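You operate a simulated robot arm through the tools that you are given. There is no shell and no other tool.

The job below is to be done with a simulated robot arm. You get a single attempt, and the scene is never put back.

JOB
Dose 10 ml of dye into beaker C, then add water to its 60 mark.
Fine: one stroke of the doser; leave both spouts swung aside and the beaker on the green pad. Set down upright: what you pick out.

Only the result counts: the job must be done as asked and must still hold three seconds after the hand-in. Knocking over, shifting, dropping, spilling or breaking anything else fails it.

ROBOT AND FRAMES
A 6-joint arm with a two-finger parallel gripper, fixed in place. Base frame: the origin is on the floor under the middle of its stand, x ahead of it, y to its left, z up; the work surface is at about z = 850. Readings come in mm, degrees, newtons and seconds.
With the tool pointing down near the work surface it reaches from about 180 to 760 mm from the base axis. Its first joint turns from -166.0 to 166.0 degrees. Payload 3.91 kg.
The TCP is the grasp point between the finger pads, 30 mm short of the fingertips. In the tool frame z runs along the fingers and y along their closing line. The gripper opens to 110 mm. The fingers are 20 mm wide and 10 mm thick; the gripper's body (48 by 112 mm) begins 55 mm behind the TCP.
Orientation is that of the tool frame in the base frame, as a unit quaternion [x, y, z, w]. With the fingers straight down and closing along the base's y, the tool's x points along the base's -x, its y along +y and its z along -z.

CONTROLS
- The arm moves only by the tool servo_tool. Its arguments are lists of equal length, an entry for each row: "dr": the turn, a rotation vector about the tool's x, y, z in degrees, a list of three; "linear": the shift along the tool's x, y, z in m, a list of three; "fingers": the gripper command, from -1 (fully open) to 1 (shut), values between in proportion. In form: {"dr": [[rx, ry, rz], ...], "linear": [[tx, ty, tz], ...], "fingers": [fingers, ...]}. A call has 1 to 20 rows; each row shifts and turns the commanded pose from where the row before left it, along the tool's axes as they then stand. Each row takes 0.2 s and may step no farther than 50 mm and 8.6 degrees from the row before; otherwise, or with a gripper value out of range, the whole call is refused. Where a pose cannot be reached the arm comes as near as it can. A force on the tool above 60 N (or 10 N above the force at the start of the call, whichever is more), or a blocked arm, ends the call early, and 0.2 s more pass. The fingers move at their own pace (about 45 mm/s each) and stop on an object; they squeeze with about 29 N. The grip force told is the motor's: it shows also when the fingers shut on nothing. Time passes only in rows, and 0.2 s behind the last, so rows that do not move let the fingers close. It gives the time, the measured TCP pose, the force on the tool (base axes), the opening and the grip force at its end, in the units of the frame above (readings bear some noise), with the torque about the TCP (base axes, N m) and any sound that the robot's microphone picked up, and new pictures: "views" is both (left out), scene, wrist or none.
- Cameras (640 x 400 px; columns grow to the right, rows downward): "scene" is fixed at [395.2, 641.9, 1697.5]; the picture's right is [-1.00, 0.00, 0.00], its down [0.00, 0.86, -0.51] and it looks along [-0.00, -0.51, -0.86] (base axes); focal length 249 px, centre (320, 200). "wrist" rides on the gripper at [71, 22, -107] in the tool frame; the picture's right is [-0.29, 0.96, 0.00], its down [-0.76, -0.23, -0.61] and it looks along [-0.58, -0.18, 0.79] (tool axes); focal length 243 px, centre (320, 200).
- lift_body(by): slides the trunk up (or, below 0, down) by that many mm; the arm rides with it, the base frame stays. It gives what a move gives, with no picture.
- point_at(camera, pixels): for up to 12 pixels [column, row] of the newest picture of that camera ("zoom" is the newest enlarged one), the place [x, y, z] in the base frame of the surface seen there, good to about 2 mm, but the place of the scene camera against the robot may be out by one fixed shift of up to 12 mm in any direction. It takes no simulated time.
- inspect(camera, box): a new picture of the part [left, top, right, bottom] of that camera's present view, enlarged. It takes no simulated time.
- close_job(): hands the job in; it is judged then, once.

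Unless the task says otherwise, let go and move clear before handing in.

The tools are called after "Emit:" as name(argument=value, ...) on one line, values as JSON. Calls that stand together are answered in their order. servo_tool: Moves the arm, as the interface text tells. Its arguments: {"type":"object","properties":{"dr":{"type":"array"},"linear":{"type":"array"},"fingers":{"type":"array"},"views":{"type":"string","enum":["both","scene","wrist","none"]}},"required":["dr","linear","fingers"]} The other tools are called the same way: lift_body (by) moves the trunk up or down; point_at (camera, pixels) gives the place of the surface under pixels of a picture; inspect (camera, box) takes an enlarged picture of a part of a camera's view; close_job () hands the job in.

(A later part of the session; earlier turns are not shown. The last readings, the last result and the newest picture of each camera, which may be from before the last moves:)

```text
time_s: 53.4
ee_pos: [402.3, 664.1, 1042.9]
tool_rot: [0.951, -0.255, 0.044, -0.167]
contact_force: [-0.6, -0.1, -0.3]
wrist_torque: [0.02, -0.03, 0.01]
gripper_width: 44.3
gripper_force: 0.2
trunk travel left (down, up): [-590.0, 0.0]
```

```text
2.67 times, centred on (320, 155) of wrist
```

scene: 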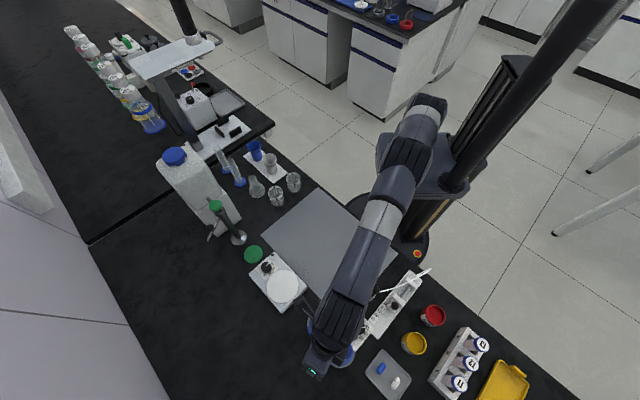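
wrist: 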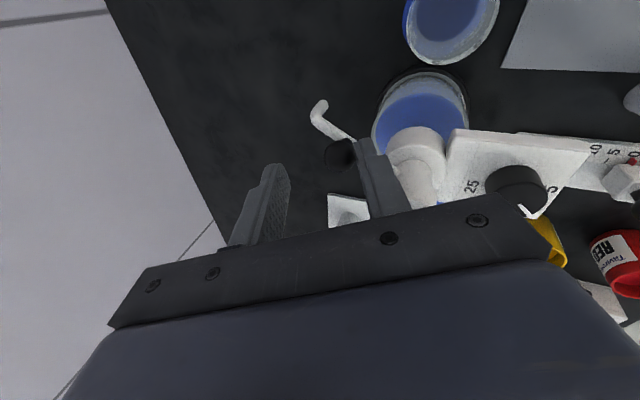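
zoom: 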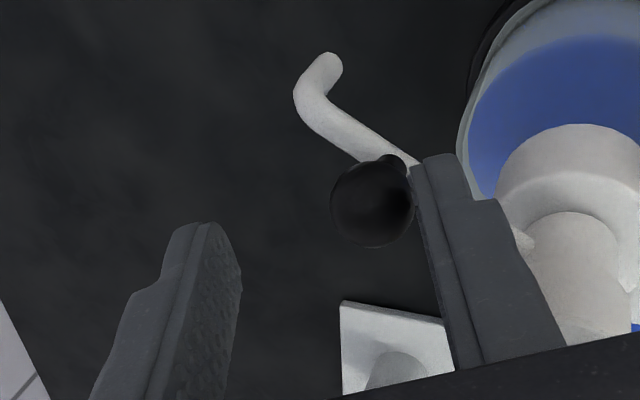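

Force is back to zero. With the tilt, the fingertips lie ~10 mm further out than the TCP, so I'll approach along the finger direction: move back/up, turn yaw to 175°, then look.

Emit:
servo_tool(dr=[[0, 0, 0], [0, -2.85, -7.83], [0, -2.85, -7.83], [0, -2.85, -7.83], [0, 0, 0], [0, 0, 0]], linear=[[0.0054, 0.0088, -0.0106], [0, 0, 0], [0, 0, 0], [0, 0, 0], [0, 0, 0], [0, 0, 0]], fingers=[0.2, 0.2, 0.2, 0.2, 0.2, 0.2], views="both")

Emit:
inspect(camera="wrist", box=[220, 80, 420, 230])

```text
time_s: 54.8
ee_pos: [400.8, 651.4, 1051.1]
tool_rot: [0.984, -0.043, 0.007, -0.173]
contact_force: [0.0, 0.0, -0.2]
wrist_torque: [-0.03, -0.01, -0.02]
gripper_width: 43.9
gripper_force: 0.1
trunk travel left (down, up): [-590.0, 0.0]
```

scene: 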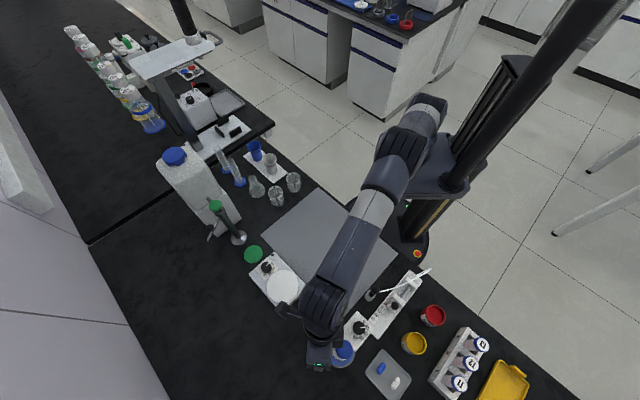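
wrist: 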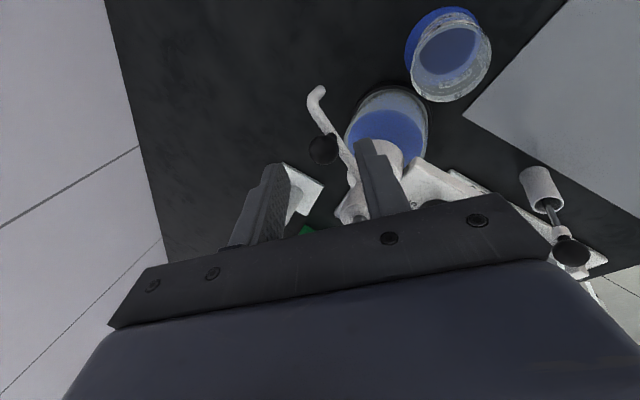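

```text
2.67 times, centred on (320, 155) of wrist
```

zoom: 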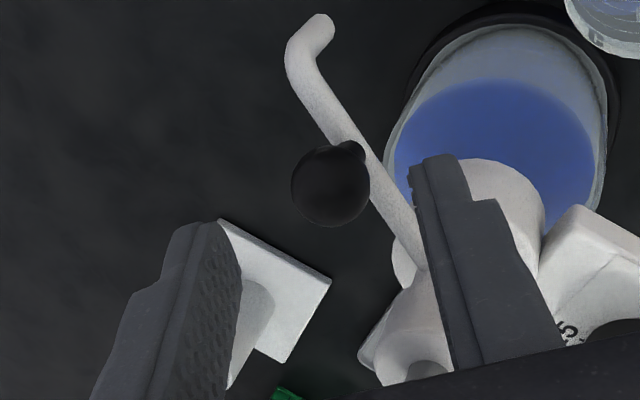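

Yaw is 175°; the knob at zoom (331,187) is centred between the fingers. Approaching ~29 mm along the finger direction.

Emit:
servo_tool(dr=[[0, 0, 0], [0, 0, 0], [0, 0, 0], [0, 0, 0], [0, 0, 0]], linear=[[0, 0.0009, 0.0096], [0, 0.0009, 0.0096], [0, 0.0008, 0.0092], [0, 0, 0], [0, 0, 0]], fingers=[0.2, 0.2, 0.2, 0.2, 0.2], views="both")

Emit:
inspect(camera="wrist", box=[220, 80, 420, 230])

```text
time_s: 56.0
ee_pos: [401.5, 658.1, 1023.9]
tool_rot: [0.984, -0.043, 0.008, -0.174]
contact_force: [0.5, -0.3, -0.1]
wrist_torque: [0.02, 0.01, 0.06]
gripper_width: 44.0
gripper_force: 0.2
trunk travel left (down, up): [-590.0, 0.0]
```

scene: 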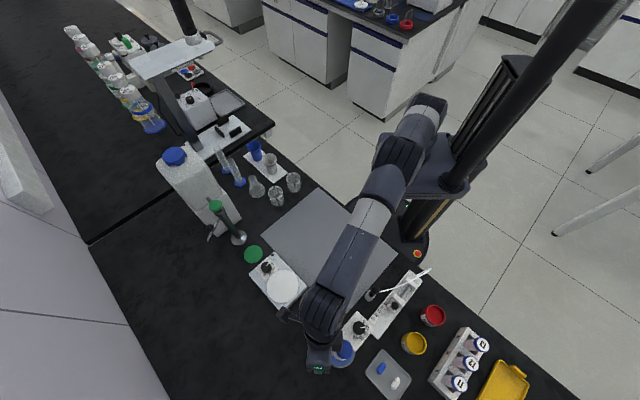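
wrist: 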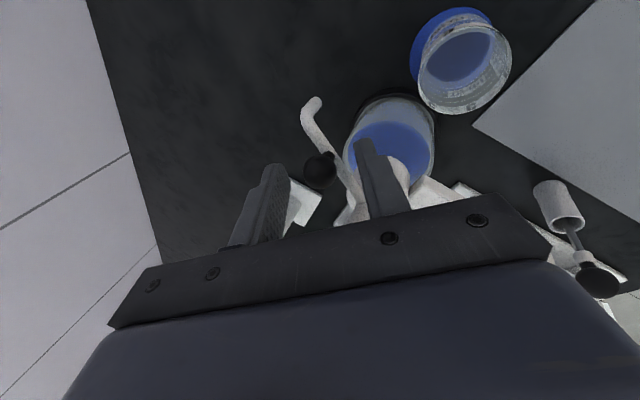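

```text
2.67 times, centred on (320, 155) of wrist
```

zoom: 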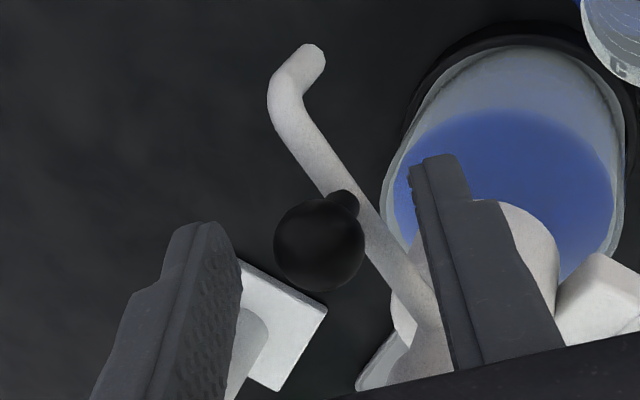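

The fingers straddle the knob (zoom (319,243)) with no contact. I'll now swing the spout along its arc about the doser axis, first half, turning the yaw with it.

Emit:
servo_tool(dr=[[0, 1.71, 4.7], [0, 1.71, 4.7], [0, 1.71, 4.7], [0, 0, 0]], linear=[[-0.0019, 0.0105, -0.0038], [0.0029, 0.0115, -0.0042], [0.0016, 0.0105, -0.0038], [0, 0, 0]], fingers=[0.2, 0.2, 0.2, 0.2], views="both")

Emit:
inspect(camera="wrist", box=[220, 80, 420, 230])

```text
time_s: 57.0
ee_pos: [397.7, 622.8, 1023.1]
tool_rot: [0.97, -0.171, 0.03, -0.171]
contact_force: [-0.9, 1.3, -0.1]
wrist_torque: [-0.03, 0.04, 0.05]
gripper_width: 43.9
gripper_force: 0.0
trunk travel left (down, up): [-590.0, 0.0]
```

scene: 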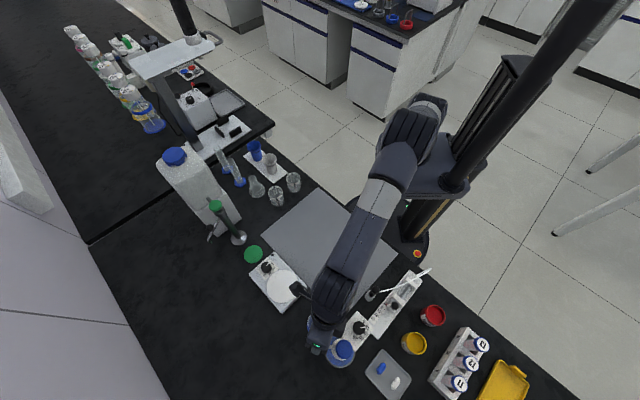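
wrist: 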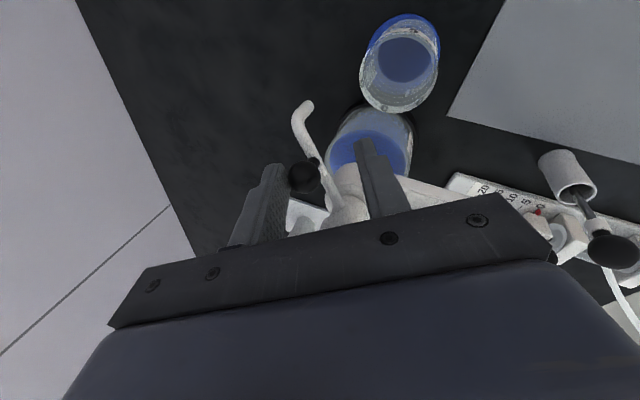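

```text
2.67 times, centred on (320, 155) of wrist
```

zoom: 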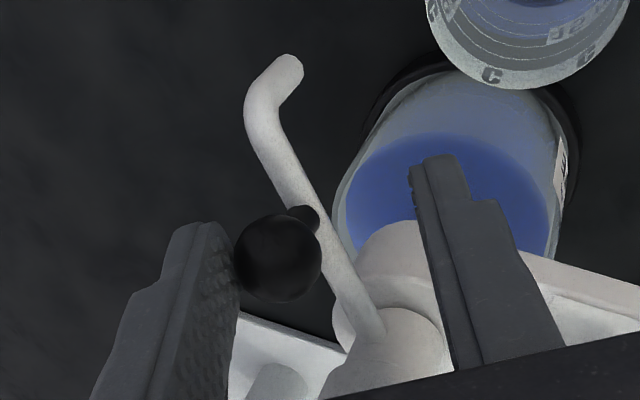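

The knob rests against the outer finger and the spout is following with only ~1.5 N. Continuing the arc toward the pad.

Emit:
servo_tool(dr=[[0, 1.71, 4.7], [0, 1.71, 4.7], [0, 1.71, 4.7], [0, 0, 0], [0, 0, 0]], linear=[[0.0005, 0.0107, -0.0039], [-0.0007, 0.0109, -0.004], [-0.0017, 0.0089, -0.0032], [0, 0, 0], [0, 0, 0]], fingers=[0.2, 0.2, 0.2, 0.2, 0.2], views="both")

Emit:
inspect(camera="wrist", box=[220, 80, 420, 230])

Emit:
inspect(camera="scene", box=[272, 290, 400, 370])

```text
time_s: 58.2
ee_pos: [381.5, 596.0, 1023.0]
tool_rot: [0.939, -0.296, 0.052, -0.165]
contact_force: [-0.5, 0.0, -0.3]
wrist_torque: [0.01, -0.02, 0.01]
gripper_width: 44.3
gripper_force: 0.1
trunk travel left (down, up): [-590.0, 0.0]
```

scene: 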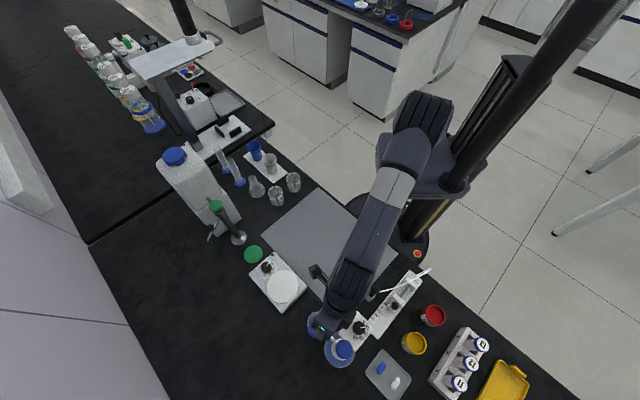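
wrist: 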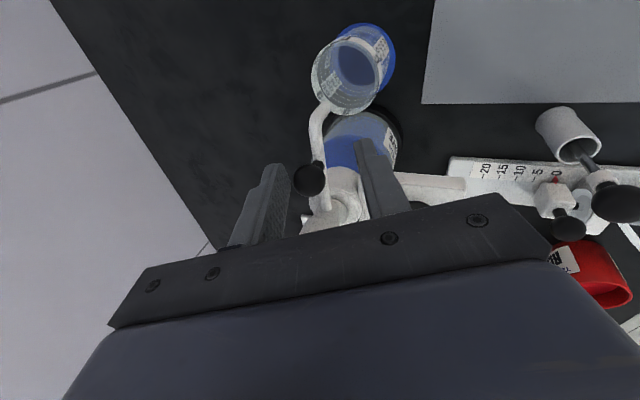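

```text
2.67 times, centred on (320, 155) of wrist
```

zoom: 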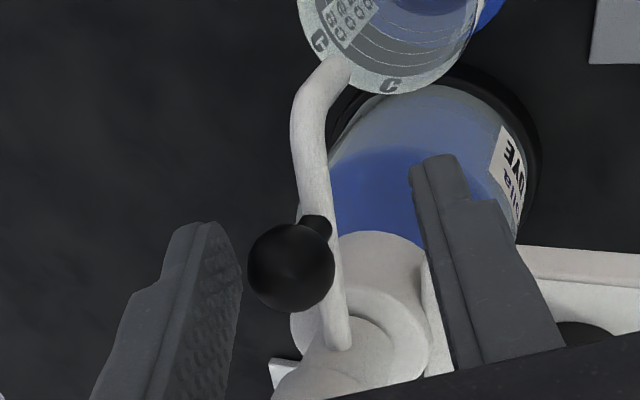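

```text
5.00 times, centred on (336, 330) of scene
```

zoom: 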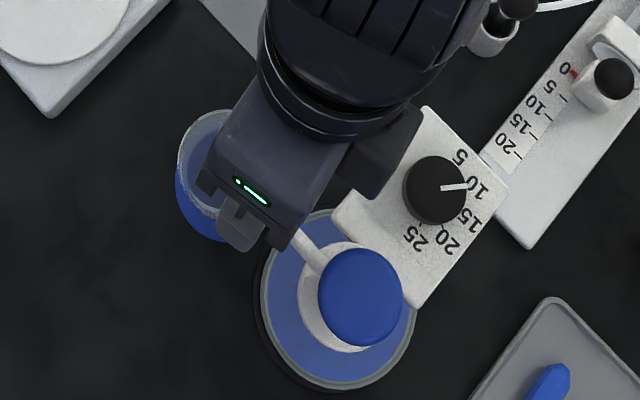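

The knob computes to ≈(385.7,611), i.e. spout at ≈−40° with the pad at −42.6°. I'll nudge ~3 mm more, then centre the fingers and check.

Emit:
servo_tool(dr=[[0, 0, 0], [0, 0, 0], [0, 0, 0], [0, 0, 0]], linear=[[-0.0008, 0.0035, -0.0013], [0, 0, 0], [0, -0.0085, 0.003], [0, 0, 0]], fingers=[0.2, 0.2, 0.2, 0.2], views="wrist")

Emit:
inspect(camera="wrist", box=[220, 30, 420, 230])

```text
time_s: 59.2
ee_pos: [384.2, 597.8, 1022.5]
tool_rot: [0.939, -0.296, 0.053, -0.165]
contact_force: [0.2, -0.4, 0.1]
wrist_torque: [0.01, -0.01, 0.0]
gripper_width: 44.0
gripper_force: 0.2
trunk travel left (down, up): [-590.0, 0.0]
```

wrist: 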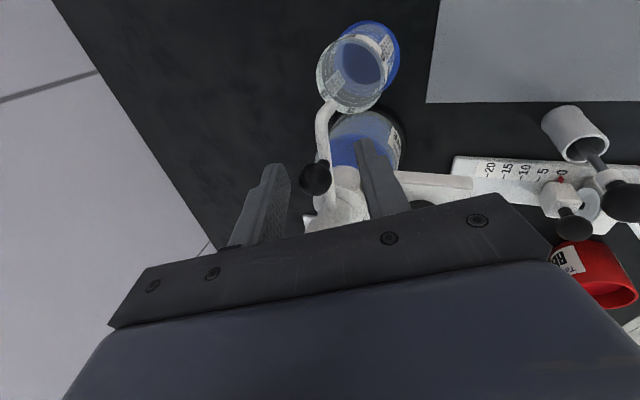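

```text
2.00 times, centred on (320, 130) of wrist
```

zoom: 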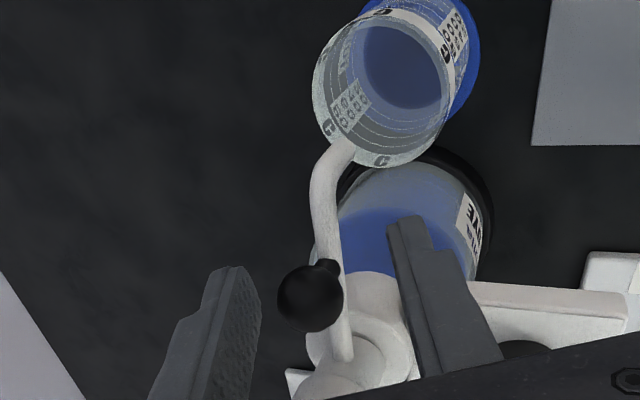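

The fingers are now clear on both sides of the knob (zoom (310,297)). I'll withdraw along the finger direction and then look with the scene camera at the spout over the beaker.

Emit:
servo_tool(dr=[[0, 0, 0], [0, 0, 0], [0, 0, 0], [0, 0, 0], [0, 0, 0], [0, 0, 0]], linear=[[0, 0, -0.02], [0, 0, -0.03], [0, 0, -0.04], [0, 0, -0.04], [0, 0.02, -0.03], [0, 0, 0]], fingers=[0.2, 0.2, 0.2, 0.2, 0.2, 0.2], views="both")

Emit:
inspect(camera="scene", box=[272, 290, 400, 370])

Emit:
inspect(camera="wrist", box=[240, 40, 440, 165])

```text
time_s: 60.6
ee_pos: [344.3, 540.0, 1168.2]
tool_rot: [0.939, -0.297, 0.053, -0.166]
contact_force: [-0.2, -0.4, 0.2]
wrist_torque: [-0.02, 0.02, -0.01]
gripper_width: 44.2
gripper_force: 0.1
trunk travel left (down, up): [-590.0, 0.0]
```

scene: 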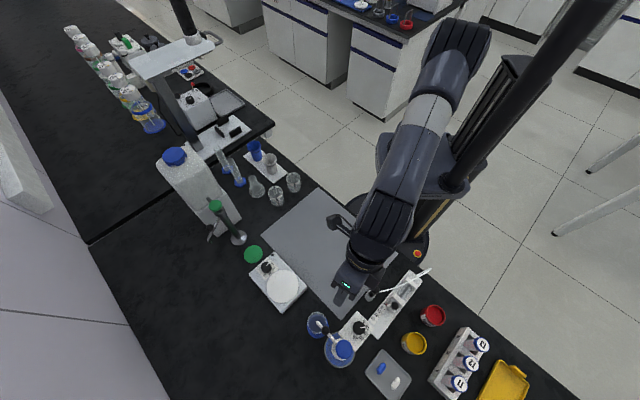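
wrist: 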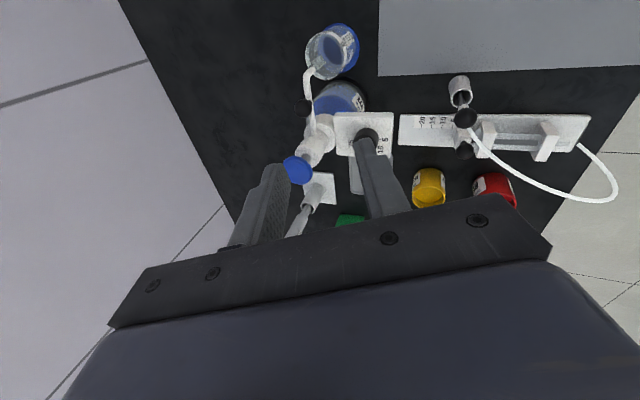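

```text
5.00 times, centred on (336, 330) of scene
```

zoom: 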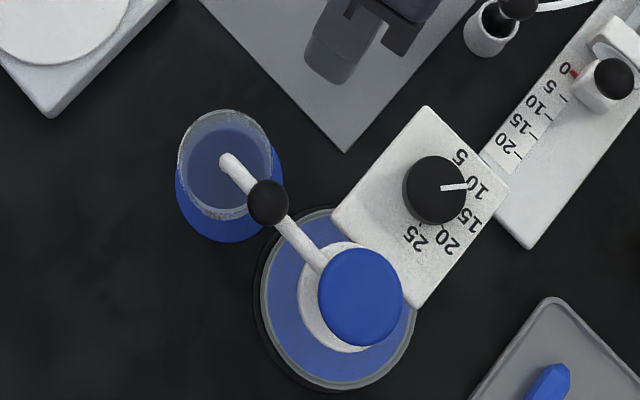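

```text
3.20 times, centred on (340, 102) of wrist
```

zoom: 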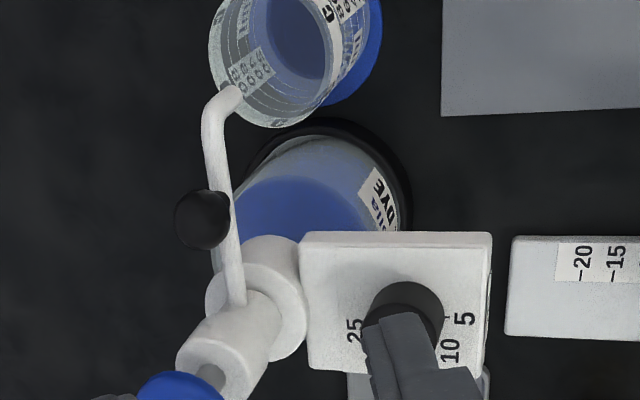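

The scene zoom shows the spout tip (228,162) inside the beaker's mouth and the dial still at 10. Now I'll locate the blue cap precisely for the single press.

Emit:
point_at(camera="wrist", pixels=[[298, 170], [285, 168], [312, 172], [299, 158], [296, 181], [302, 107], [309, 72], [309, 157]])

Emit:
inspect(camera="wrist", box=[258, 120, 338, 200])

Emit:
point_at(camera="scene", pixels=[[344, 349.4], [336, 349], [352, 349], [344, 340.5], [344, 358.5], [318, 322], [325.5, 330.5]])

```text
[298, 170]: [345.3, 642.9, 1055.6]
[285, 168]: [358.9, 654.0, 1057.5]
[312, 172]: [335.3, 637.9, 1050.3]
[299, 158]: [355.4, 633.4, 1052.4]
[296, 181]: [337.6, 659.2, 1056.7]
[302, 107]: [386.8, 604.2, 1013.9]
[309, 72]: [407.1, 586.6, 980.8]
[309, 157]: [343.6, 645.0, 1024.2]
```

```text
5.00 times, centred on (298, 160) of wrist
```

zoom: 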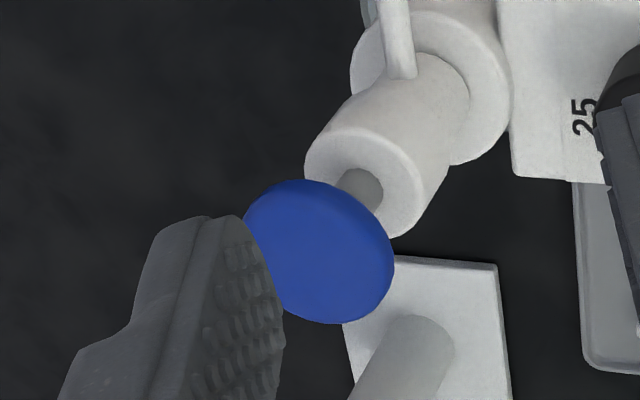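

```text
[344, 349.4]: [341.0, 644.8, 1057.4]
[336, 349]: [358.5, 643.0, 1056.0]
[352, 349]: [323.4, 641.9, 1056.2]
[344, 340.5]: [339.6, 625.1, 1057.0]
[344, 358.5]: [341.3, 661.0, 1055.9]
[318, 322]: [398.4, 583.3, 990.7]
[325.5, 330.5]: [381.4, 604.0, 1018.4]
```

Cap centre ≈ (346,646.5), top z≈1056, radius ≈18; the spout tip sits near (407,587) over the pad centre. I'll shut the fingers, lessen the tilt to 12° and hover above the cap.

Emit:
servo_tool(dr=[[-8, 0, 0], [0, 0, 0], [0, 0, 0], [0, 0, 0], [0, 0, 0], [0, 0, 0]], linear=[[0, 0, 0], [-0.0199, -0.026, 0.0247], [-0.0199, -0.026, 0.0247], [-0.0199, -0.026, 0.0247], [0, 0, 0], [0, 0, 0]], fingers=[1, 1, 1, 1, 1, 1], views="both")

Emit:
inspect(camera="wrist", box=[220, 60, 420, 210])

Emit:
inspect(camera="scene", box=[272, 290, 400, 370])

```text
time_s: 62.0
ee_pos: [347.0, 647.6, 1111.9]
tool_rot: [0.949, -0.298, 0.031, -0.099]
contact_force: [0.2, 0.6, -0.2]
wrist_torque: [-0.01, 0.01, -0.01]
gripper_width: 0.1
gripper_force: 28.5
trunk travel left (down, up): [-590.0, 0.0]
```

scene: 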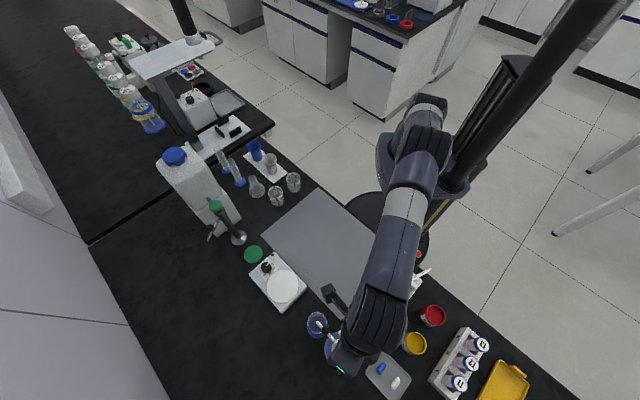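
wrist: 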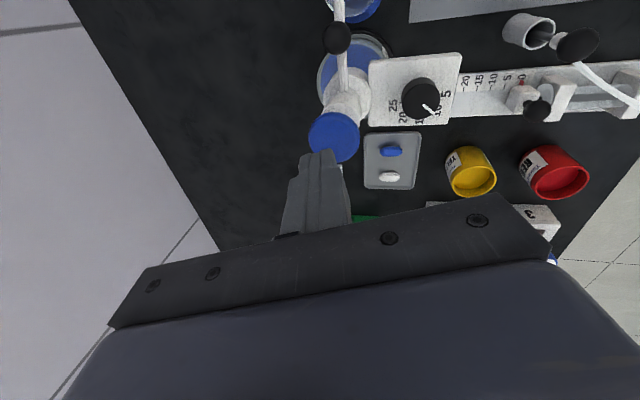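

```text
2.67 times, centred on (320, 135) of wrist
```

zoom: 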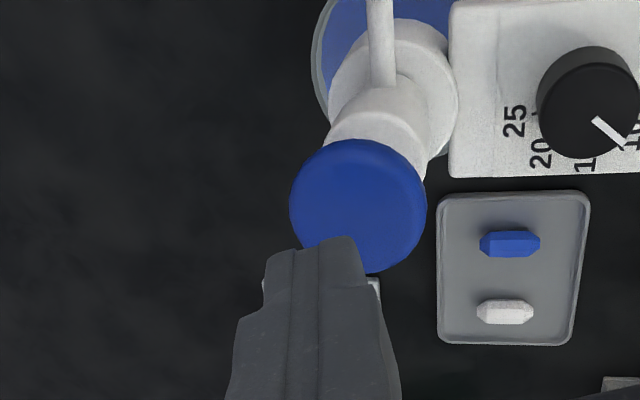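

```text
5.00 times, centred on (336, 330) of scene
```

zoom: 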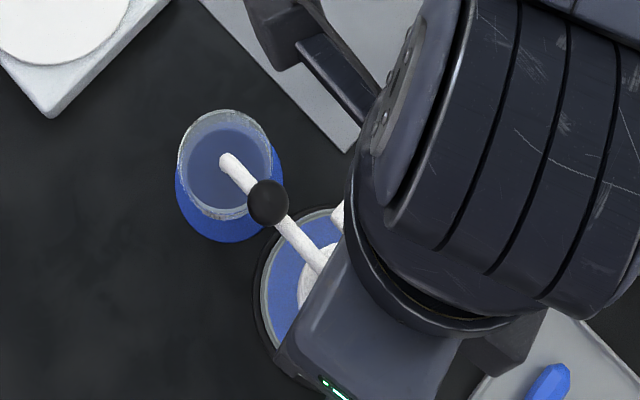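

The closed fingertips are right above the cap (contact edge expected within ~3 mm of its centre). I'll press straight down in one continuous motion, watching the force.

Emit:
servo_tool(dr=[[0, 0, 0], [0, 0, 0], [0, 0, 0], [0, 0, 0], [0, 0, 0], [0, 0, 0], [0, 0, 0], [0, 0, 0], [0, 0, 0]], linear=[[0, 0.0042, 0.0196], [0, 0.00104, 0.0049], [0, 0.00104, 0.0049], [0, 0.00104, 0.0049], [0, 0.00104, 0.0049], [0, 0.00104, 0.0049], [0, 0.00104, 0.0049], [0, 0, 0], [0, 0, 0]], fingers=[1, 1, 1, 1, 1, 1, 1, 1, 1], views="both")

Emit:
inspect(camera="scene", box=[272, 290, 400, 370])

Emit:
inspect(camera="wrist", box=[220, 30, 420, 180])

```text
time_s: 64.0
ee_pos: [346.5, 648.1, 1063.7]
tool_rot: [0.948, -0.3, 0.033, -0.104]
contact_force: [2.2, 3.6, 31.0]
wrist_torque: [0.05, 0.0, 0.0]
gripper_width: 0.1
gripper_force: 29.4
trunk travel left (down, up): [-590.0, 0.0]
```

scene: 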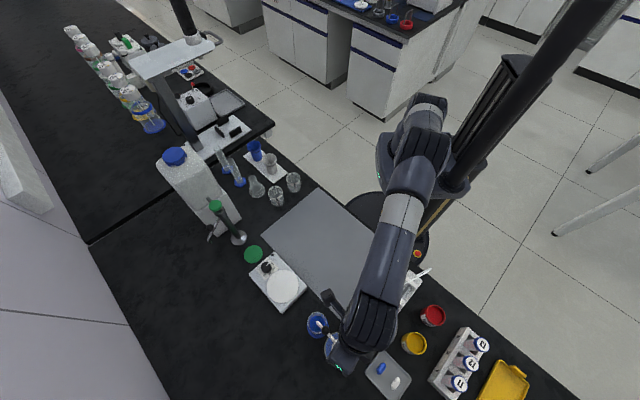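
wrist: 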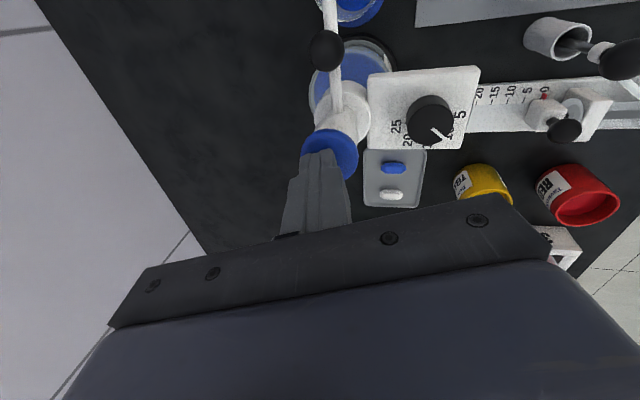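

```text
5.00 times, centred on (336, 330) of scene
```

zoom: 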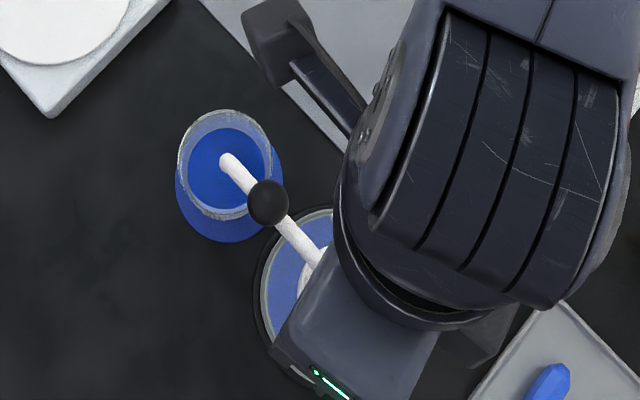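

```text
2.67 times, centred on (320, 105) of wrist
```

zoom: 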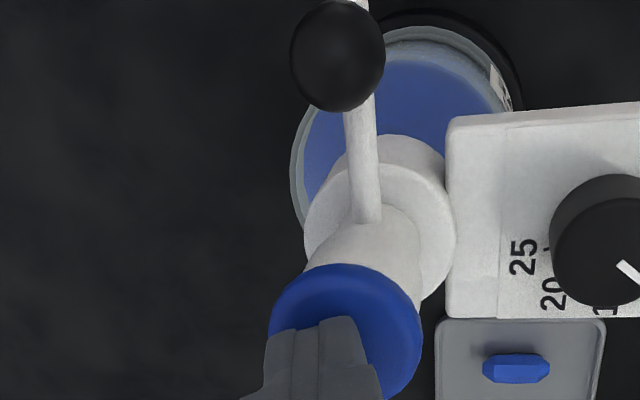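

Dye has appeared in the beaker (deeper blue at zoom (230,165)); force is 31 N at z=1063.7. I'll push a few mm more to make sure the stroke is complete, without releasing.

Emit:
servo_tool(dr=[[0, 0, 0], [0, 0, 0], [0, 0, 0]], linear=[[0, 0.0004, 0.002], [0, 0, 0], [0, 0, 0]], fingers=[1, 1, 1], views="wrist")

Emit:
inspect(camera="scene", box=[296, 305, 344, 345])

Emit:
inspect(camera="wrist", box=[270, 100, 400, 180])

```text
time_s: 64.8
ee_pos: [346.7, 646.6, 1065.5]
tool_rot: [0.948, -0.299, 0.033, -0.105]
contact_force: [7.1, 3.2, 35.5]
wrist_torque: [0.02, -0.15, 0.03]
gripper_width: 0.0
gripper_force: 29.0
trunk travel left (down, up): [-590.0, 0.0]
```

wrist: 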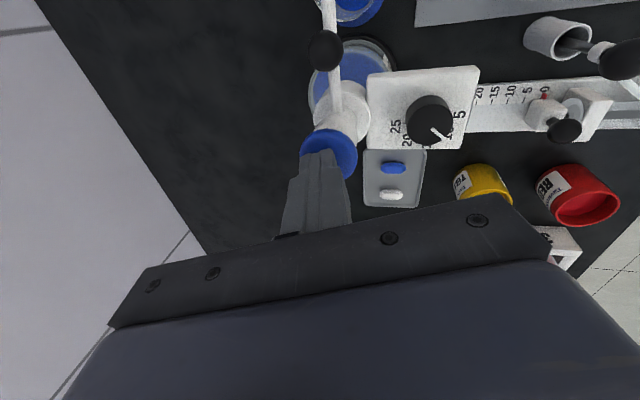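

```text
10.00 times, centred on (320, 325) of scene
```

zoom: 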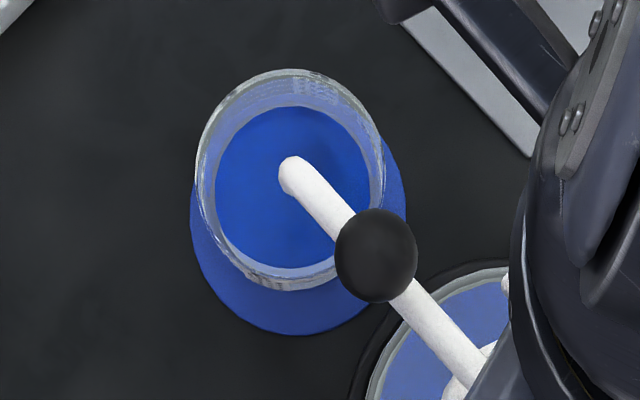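

```text
4.92 times, centred on (335, 140) of wrist
```

zoom: 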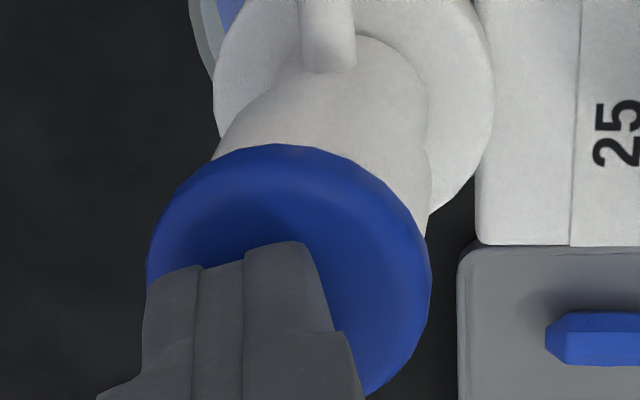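

z did not decrease (≈1064–1065) while force rose, which suggests the bottom stop. One more 3 mm push to confirm.

Emit:
servo_tool(dr=[[0, 0, 0], [0, 0, 0], [0, 0, 0]], linear=[[0, 0.0006, 0.003], [0, 0, 0], [0, 0, 0]], fingers=[1, 1, 1], views="wrist")

Emit:
inspect(camera="wrist", box=[270, 100, 400, 180])

```text
time_s: 65.6
ee_pos: [345.2, 647.6, 1063.3]
tool_rot: [0.948, -0.299, 0.032, -0.108]
contact_force: [5.9, 0.2, 44.4]
wrist_torque: [-0.1, -0.14, 0.05]
gripper_width: 0.2
gripper_force: 29.4
trunk travel left (down, up): [-590.0, 0.0]
```

wrist: 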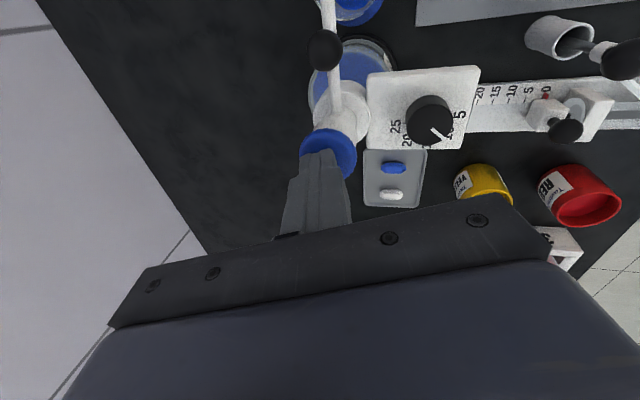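

```text
4.92 times, centred on (335, 140) of wrist
```

zoom: 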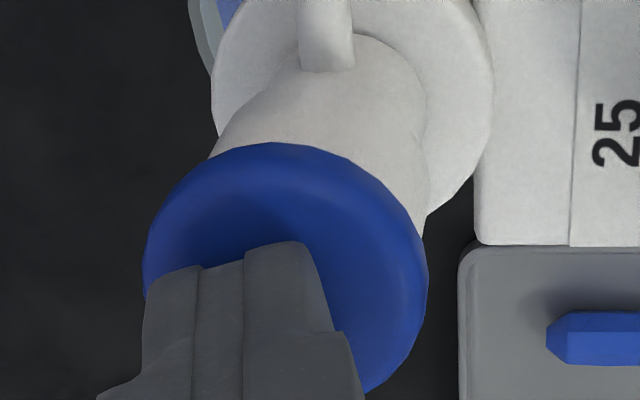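

Nothing moved while force rose to 44 N, so the plunger is at its stop: one full stroke. Now I rise straight up to release it.

Emit:
servo_tool(dr=[[0, 0, 0], [0, 0, 0], [0, 0, 0], [0, 0, 0], [0, 0, 0], [0, 0, 0]], linear=[[0, -0.0021, -0.0098], [0, -0.0021, -0.0098], [0, -0.0031, -0.0147], [0, -0.0062, -0.0293], [0, 0, -0.04], [0, 0, 0]], fingers=[1, 1, 1, 1, 1, 1], views="both")

Emit:
inspect(camera="scene", box=[272, 290, 400, 370])

Emit:
inspect(camera="wrist", box=[220, 30, 420, 180])

```text
time_s: 67.0
ee_pos: [341.3, 641.2, 1157.3]
tool_rot: [0.948, -0.3, 0.031, -0.1]
contact_force: [-0.3, 0.0, -0.1]
wrist_torque: [0.0, -0.01, 0.02]
gripper_width: 0.0
gripper_force: 28.9
trunk travel left (down, up): [-590.0, 0.0]
```

scene: 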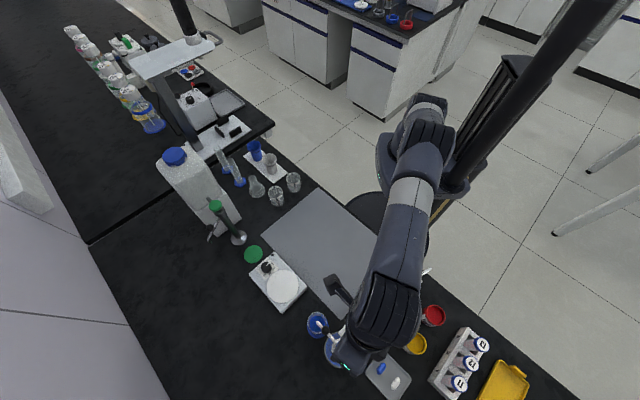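
wrist: 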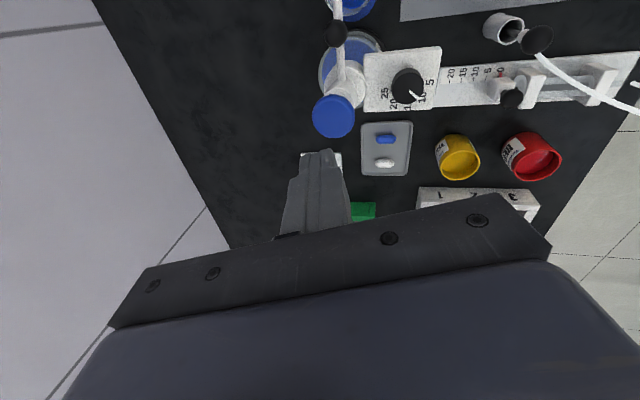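

```text
5.00 times, centred on (336, 330) of scene
```

zoom: 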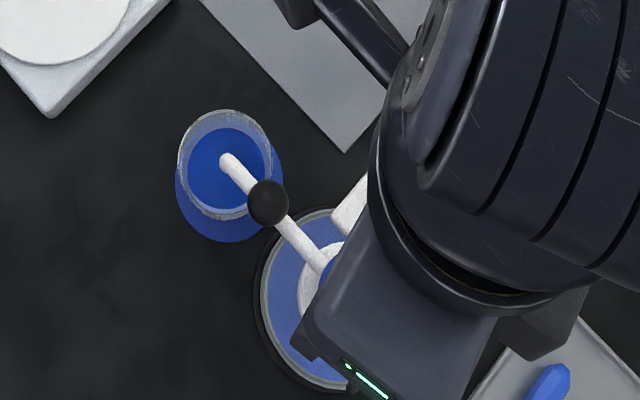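

```text
2.67 times, centred on (320, 105) of wrist
```

zoom: 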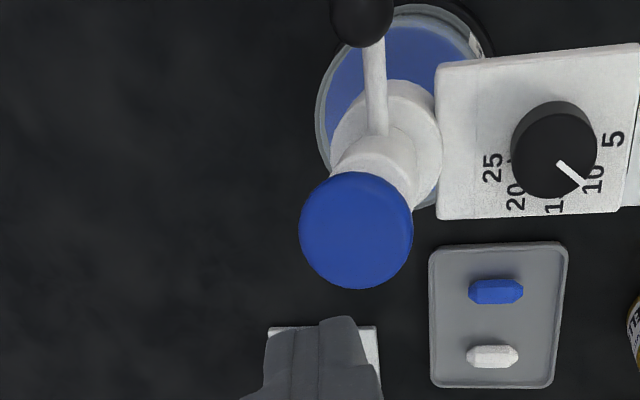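

The cap has sprung back up and the dial still reads 10; dye is in the beaker. Next I swing the spout aside: tilt back to 20°, open to 44 mm and go to the pre-approach point by the knob.

Emit:
servo_tool(dr=[[8, 0, 0], [0, 0, 0], [0, 0, 0], [0, 0, 0], [0, 0, 0], [0, 0, 0]], linear=[[0, 0, 0], [0.03, 0.0212, 0.01215], [0.03, 0.0212, 0.01215], [0, 0.014, 0.0385], [0, 0, 0], [0, 0, 0]], fingers=[0.2, 0.2, 0.2, 0.2, 0.2, 0.2], views="both")

Emit:
inspect(camera="wrist", box=[220, 30, 420, 230])

Emit:
inspect(camera="scene", box=[272, 290, 400, 370])

```text
time_s: 68.4
ee_pos: [372.0, 578.3, 1080.4]
tool_rot: [0.939, -0.297, 0.053, -0.166]
contact_force: [-0.1, -0.6, -0.3]
wrist_torque: [0.0, 0.01, -0.04]
gripper_width: 44.0
gripper_force: 0.0
trunk travel left (down, up): [-590.0, 0.0]
```

scene: 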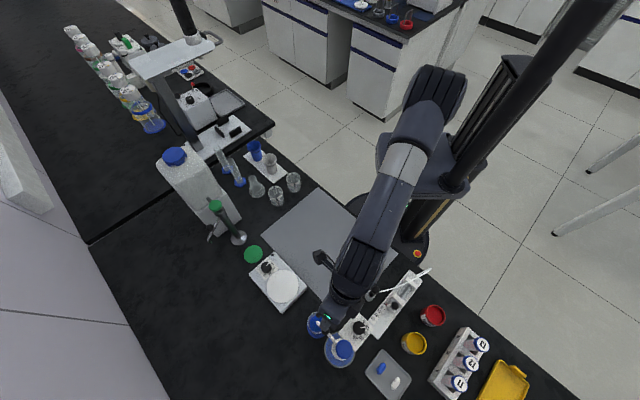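
wrist: 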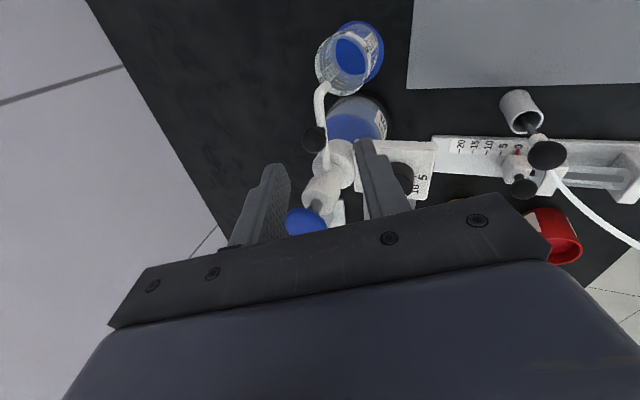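

```text
2.00 times, centred on (320, 130) of wrist
```

zoom: 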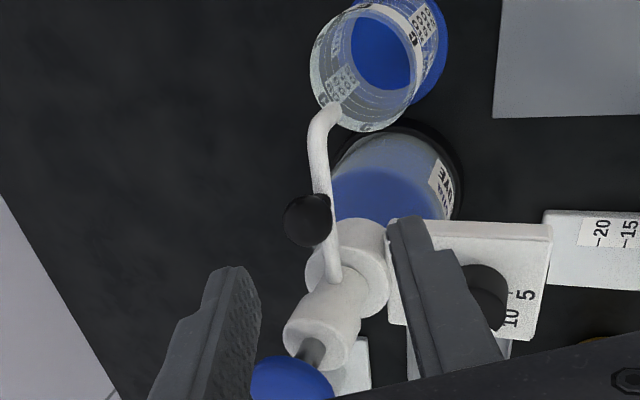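

```text
5.00 times, centred on (336, 330) of scene
```

zoom: 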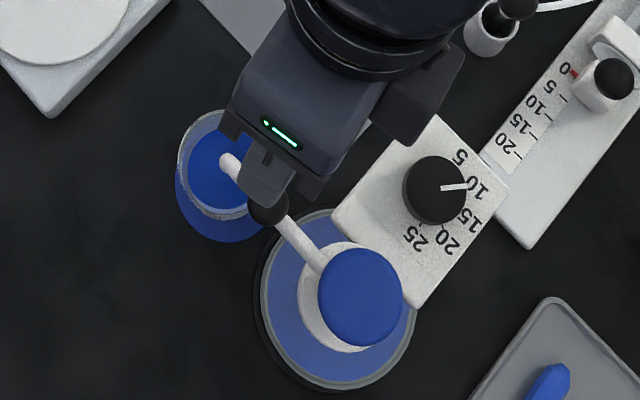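

The knob sits at ≈(387,609); approaching along the finger direction to straddle it.

Emit:
servo_tool(dr=[[0, 0, 0], [0, 0, 0], [0, 0, 0], [0, 0, 0], [0, 0, 0]], linear=[[-0.0013, -0.0013, 0.0208], [-0.0013, -0.0013, 0.0208], [-0.0013, -0.0013, 0.0208], [0, 0, 0], [0, 0, 0]], fingers=[0.2, 0.2, 0.2, 0.2, 0.2], views="both")

Emit:
inspect(camera="wrist", box=[220, 30, 420, 230])

```text
time_s: 69.6
ee_pos: [381.8, 603.0, 1023.9]
tool_rot: [0.939, -0.297, 0.052, -0.166]
contact_force: [-0.7, 0.7, -0.5]
wrist_torque: [-0.02, -0.02, 0.0]
gripper_width: 44.0
gripper_force: 0.1
trunk travel left (down, up): [-590.0, 0.0]
```

scene: 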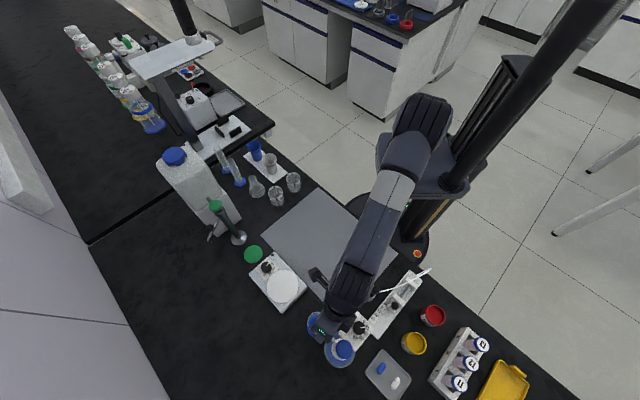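
wrist: 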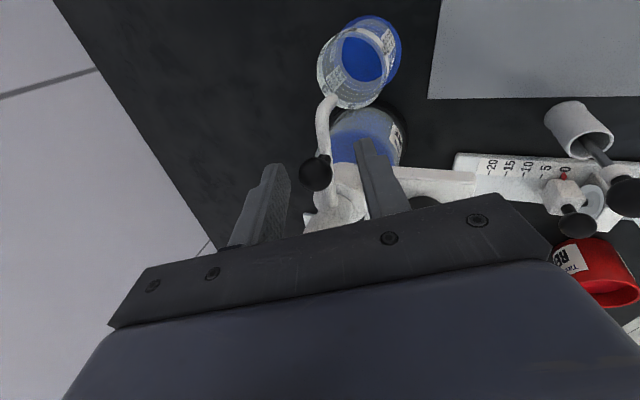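

```text
2.00 times, centred on (320, 130) of wrist
```

zoom: 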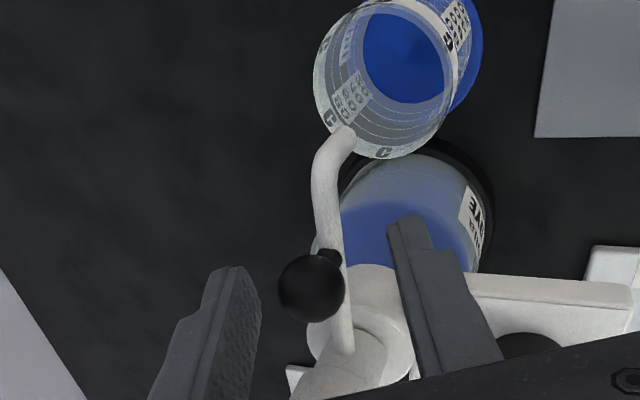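

The knob is between the fingers. Swinging the spout back outward along its arc, first half.

Emit:
servo_tool(dr=[[0, -1.71, -4.7], [0, -1.71, -4.7], [0, -1.71, -4.7], [0, 0, 0]], linear=[[0.0018, -0.0139, 0.0051], [0.0012, -0.0104, 0.0038], [-0.0002, -0.0112, 0.0041], [0, 0, 0]], fingers=[0.2, 0.2, 0.2, 0.2], views="both")

Emit:
inspect(camera="wrist", box=[220, 30, 420, 230])

```text
time_s: 70.6
ee_pos: [404.2, 634.2, 1023.4]
tool_rot: [0.97, -0.171, 0.03, -0.172]
contact_force: [-0.1, 0.1, 1.1]
wrist_torque: [0.03, -0.01, -0.02]
gripper_width: 44.0
gripper_force: 0.1
trunk travel left (down, up): [-590.0, 0.0]
```

scene: 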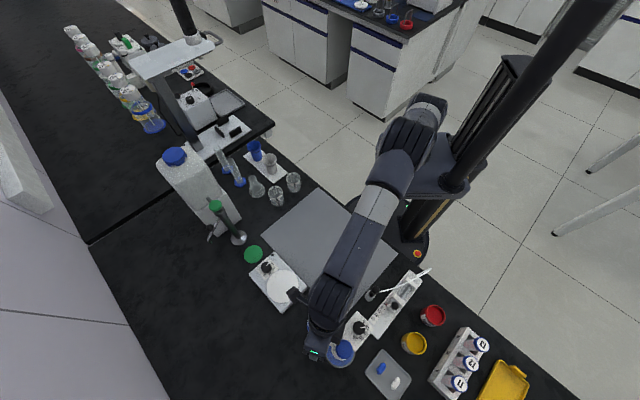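
wrist: 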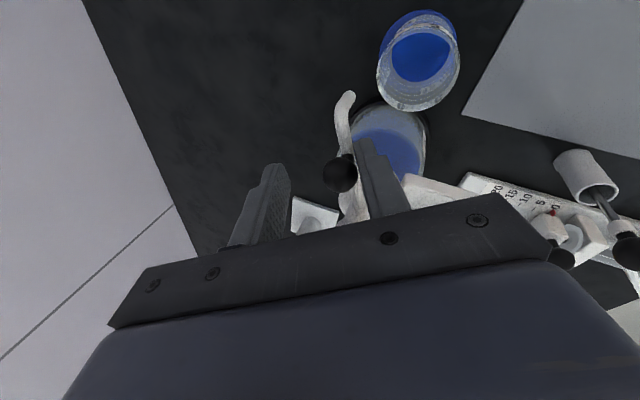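

```text
2.00 times, centred on (320, 130) of wrist
```

zoom: 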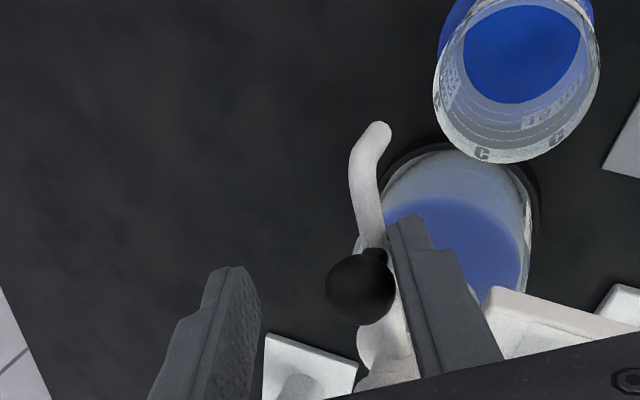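

The spout is following the inner finger, already away from the beaker. Continuing the second half of the arc to its original aside position.

Emit:
servo_tool(dr=[[0, -1.71, -4.7], [0, -1.71, -4.7], [0, -1.71, -4.7], [0, 0, 0], [0, 0, 0]], linear=[[-0.0016, -0.0112, 0.0041], [-0.003, -0.011, 0.004], [-0.0041, -0.0097, 0.0035], [0, 0, 0], [0, 0, 0]], fingers=[0.2, 0.2, 0.2, 0.2, 0.2], views="both")

Emit:
inspect(camera="wrist", box=[220, 30, 420, 230])

Emit:
inspect(camera="scene", box=[272, 290, 400, 370])

```text
time_s: 71.8
ee_pos: [404.5, 669.0, 1023.4]
tool_rot: [0.984, -0.042, 0.008, -0.174]
contact_force: [1.1, -0.8, 0.4]
wrist_torque: [-0.04, -0.03, 0.01]
gripper_width: 44.7
gripper_force: 0.3
trunk travel left (down, up): [-590.0, 0.0]
```

scene: 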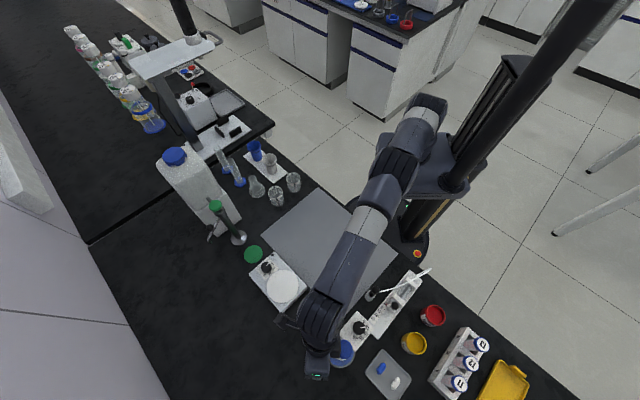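
wrist: 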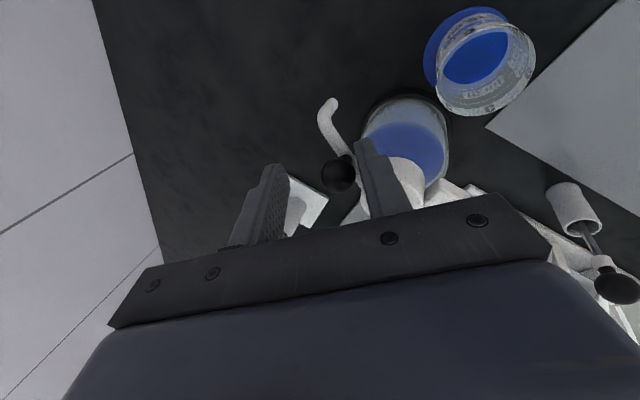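

```text
2.00 times, centred on (320, 130) of wrist
```

zoom: 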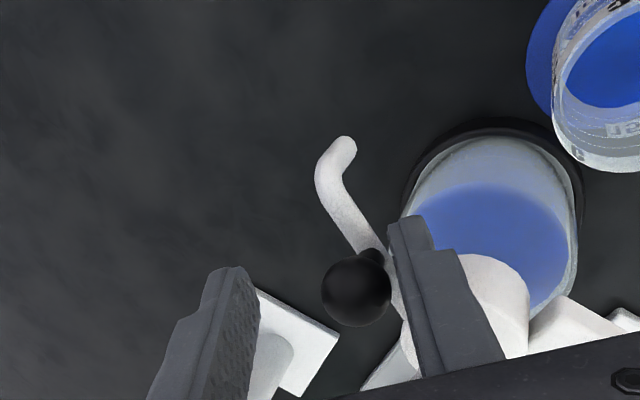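

```text
5.00 times, centred on (336, 330) of scene
```

zoom: 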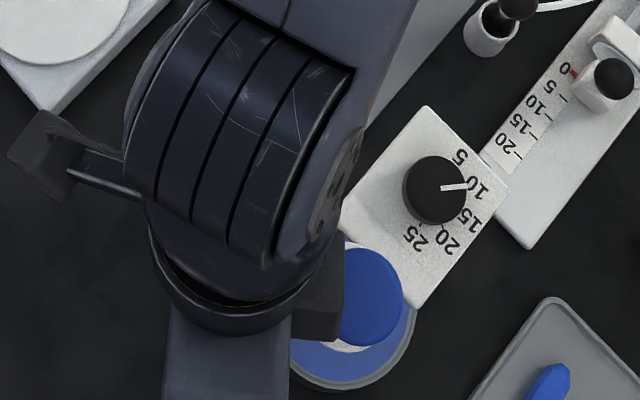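

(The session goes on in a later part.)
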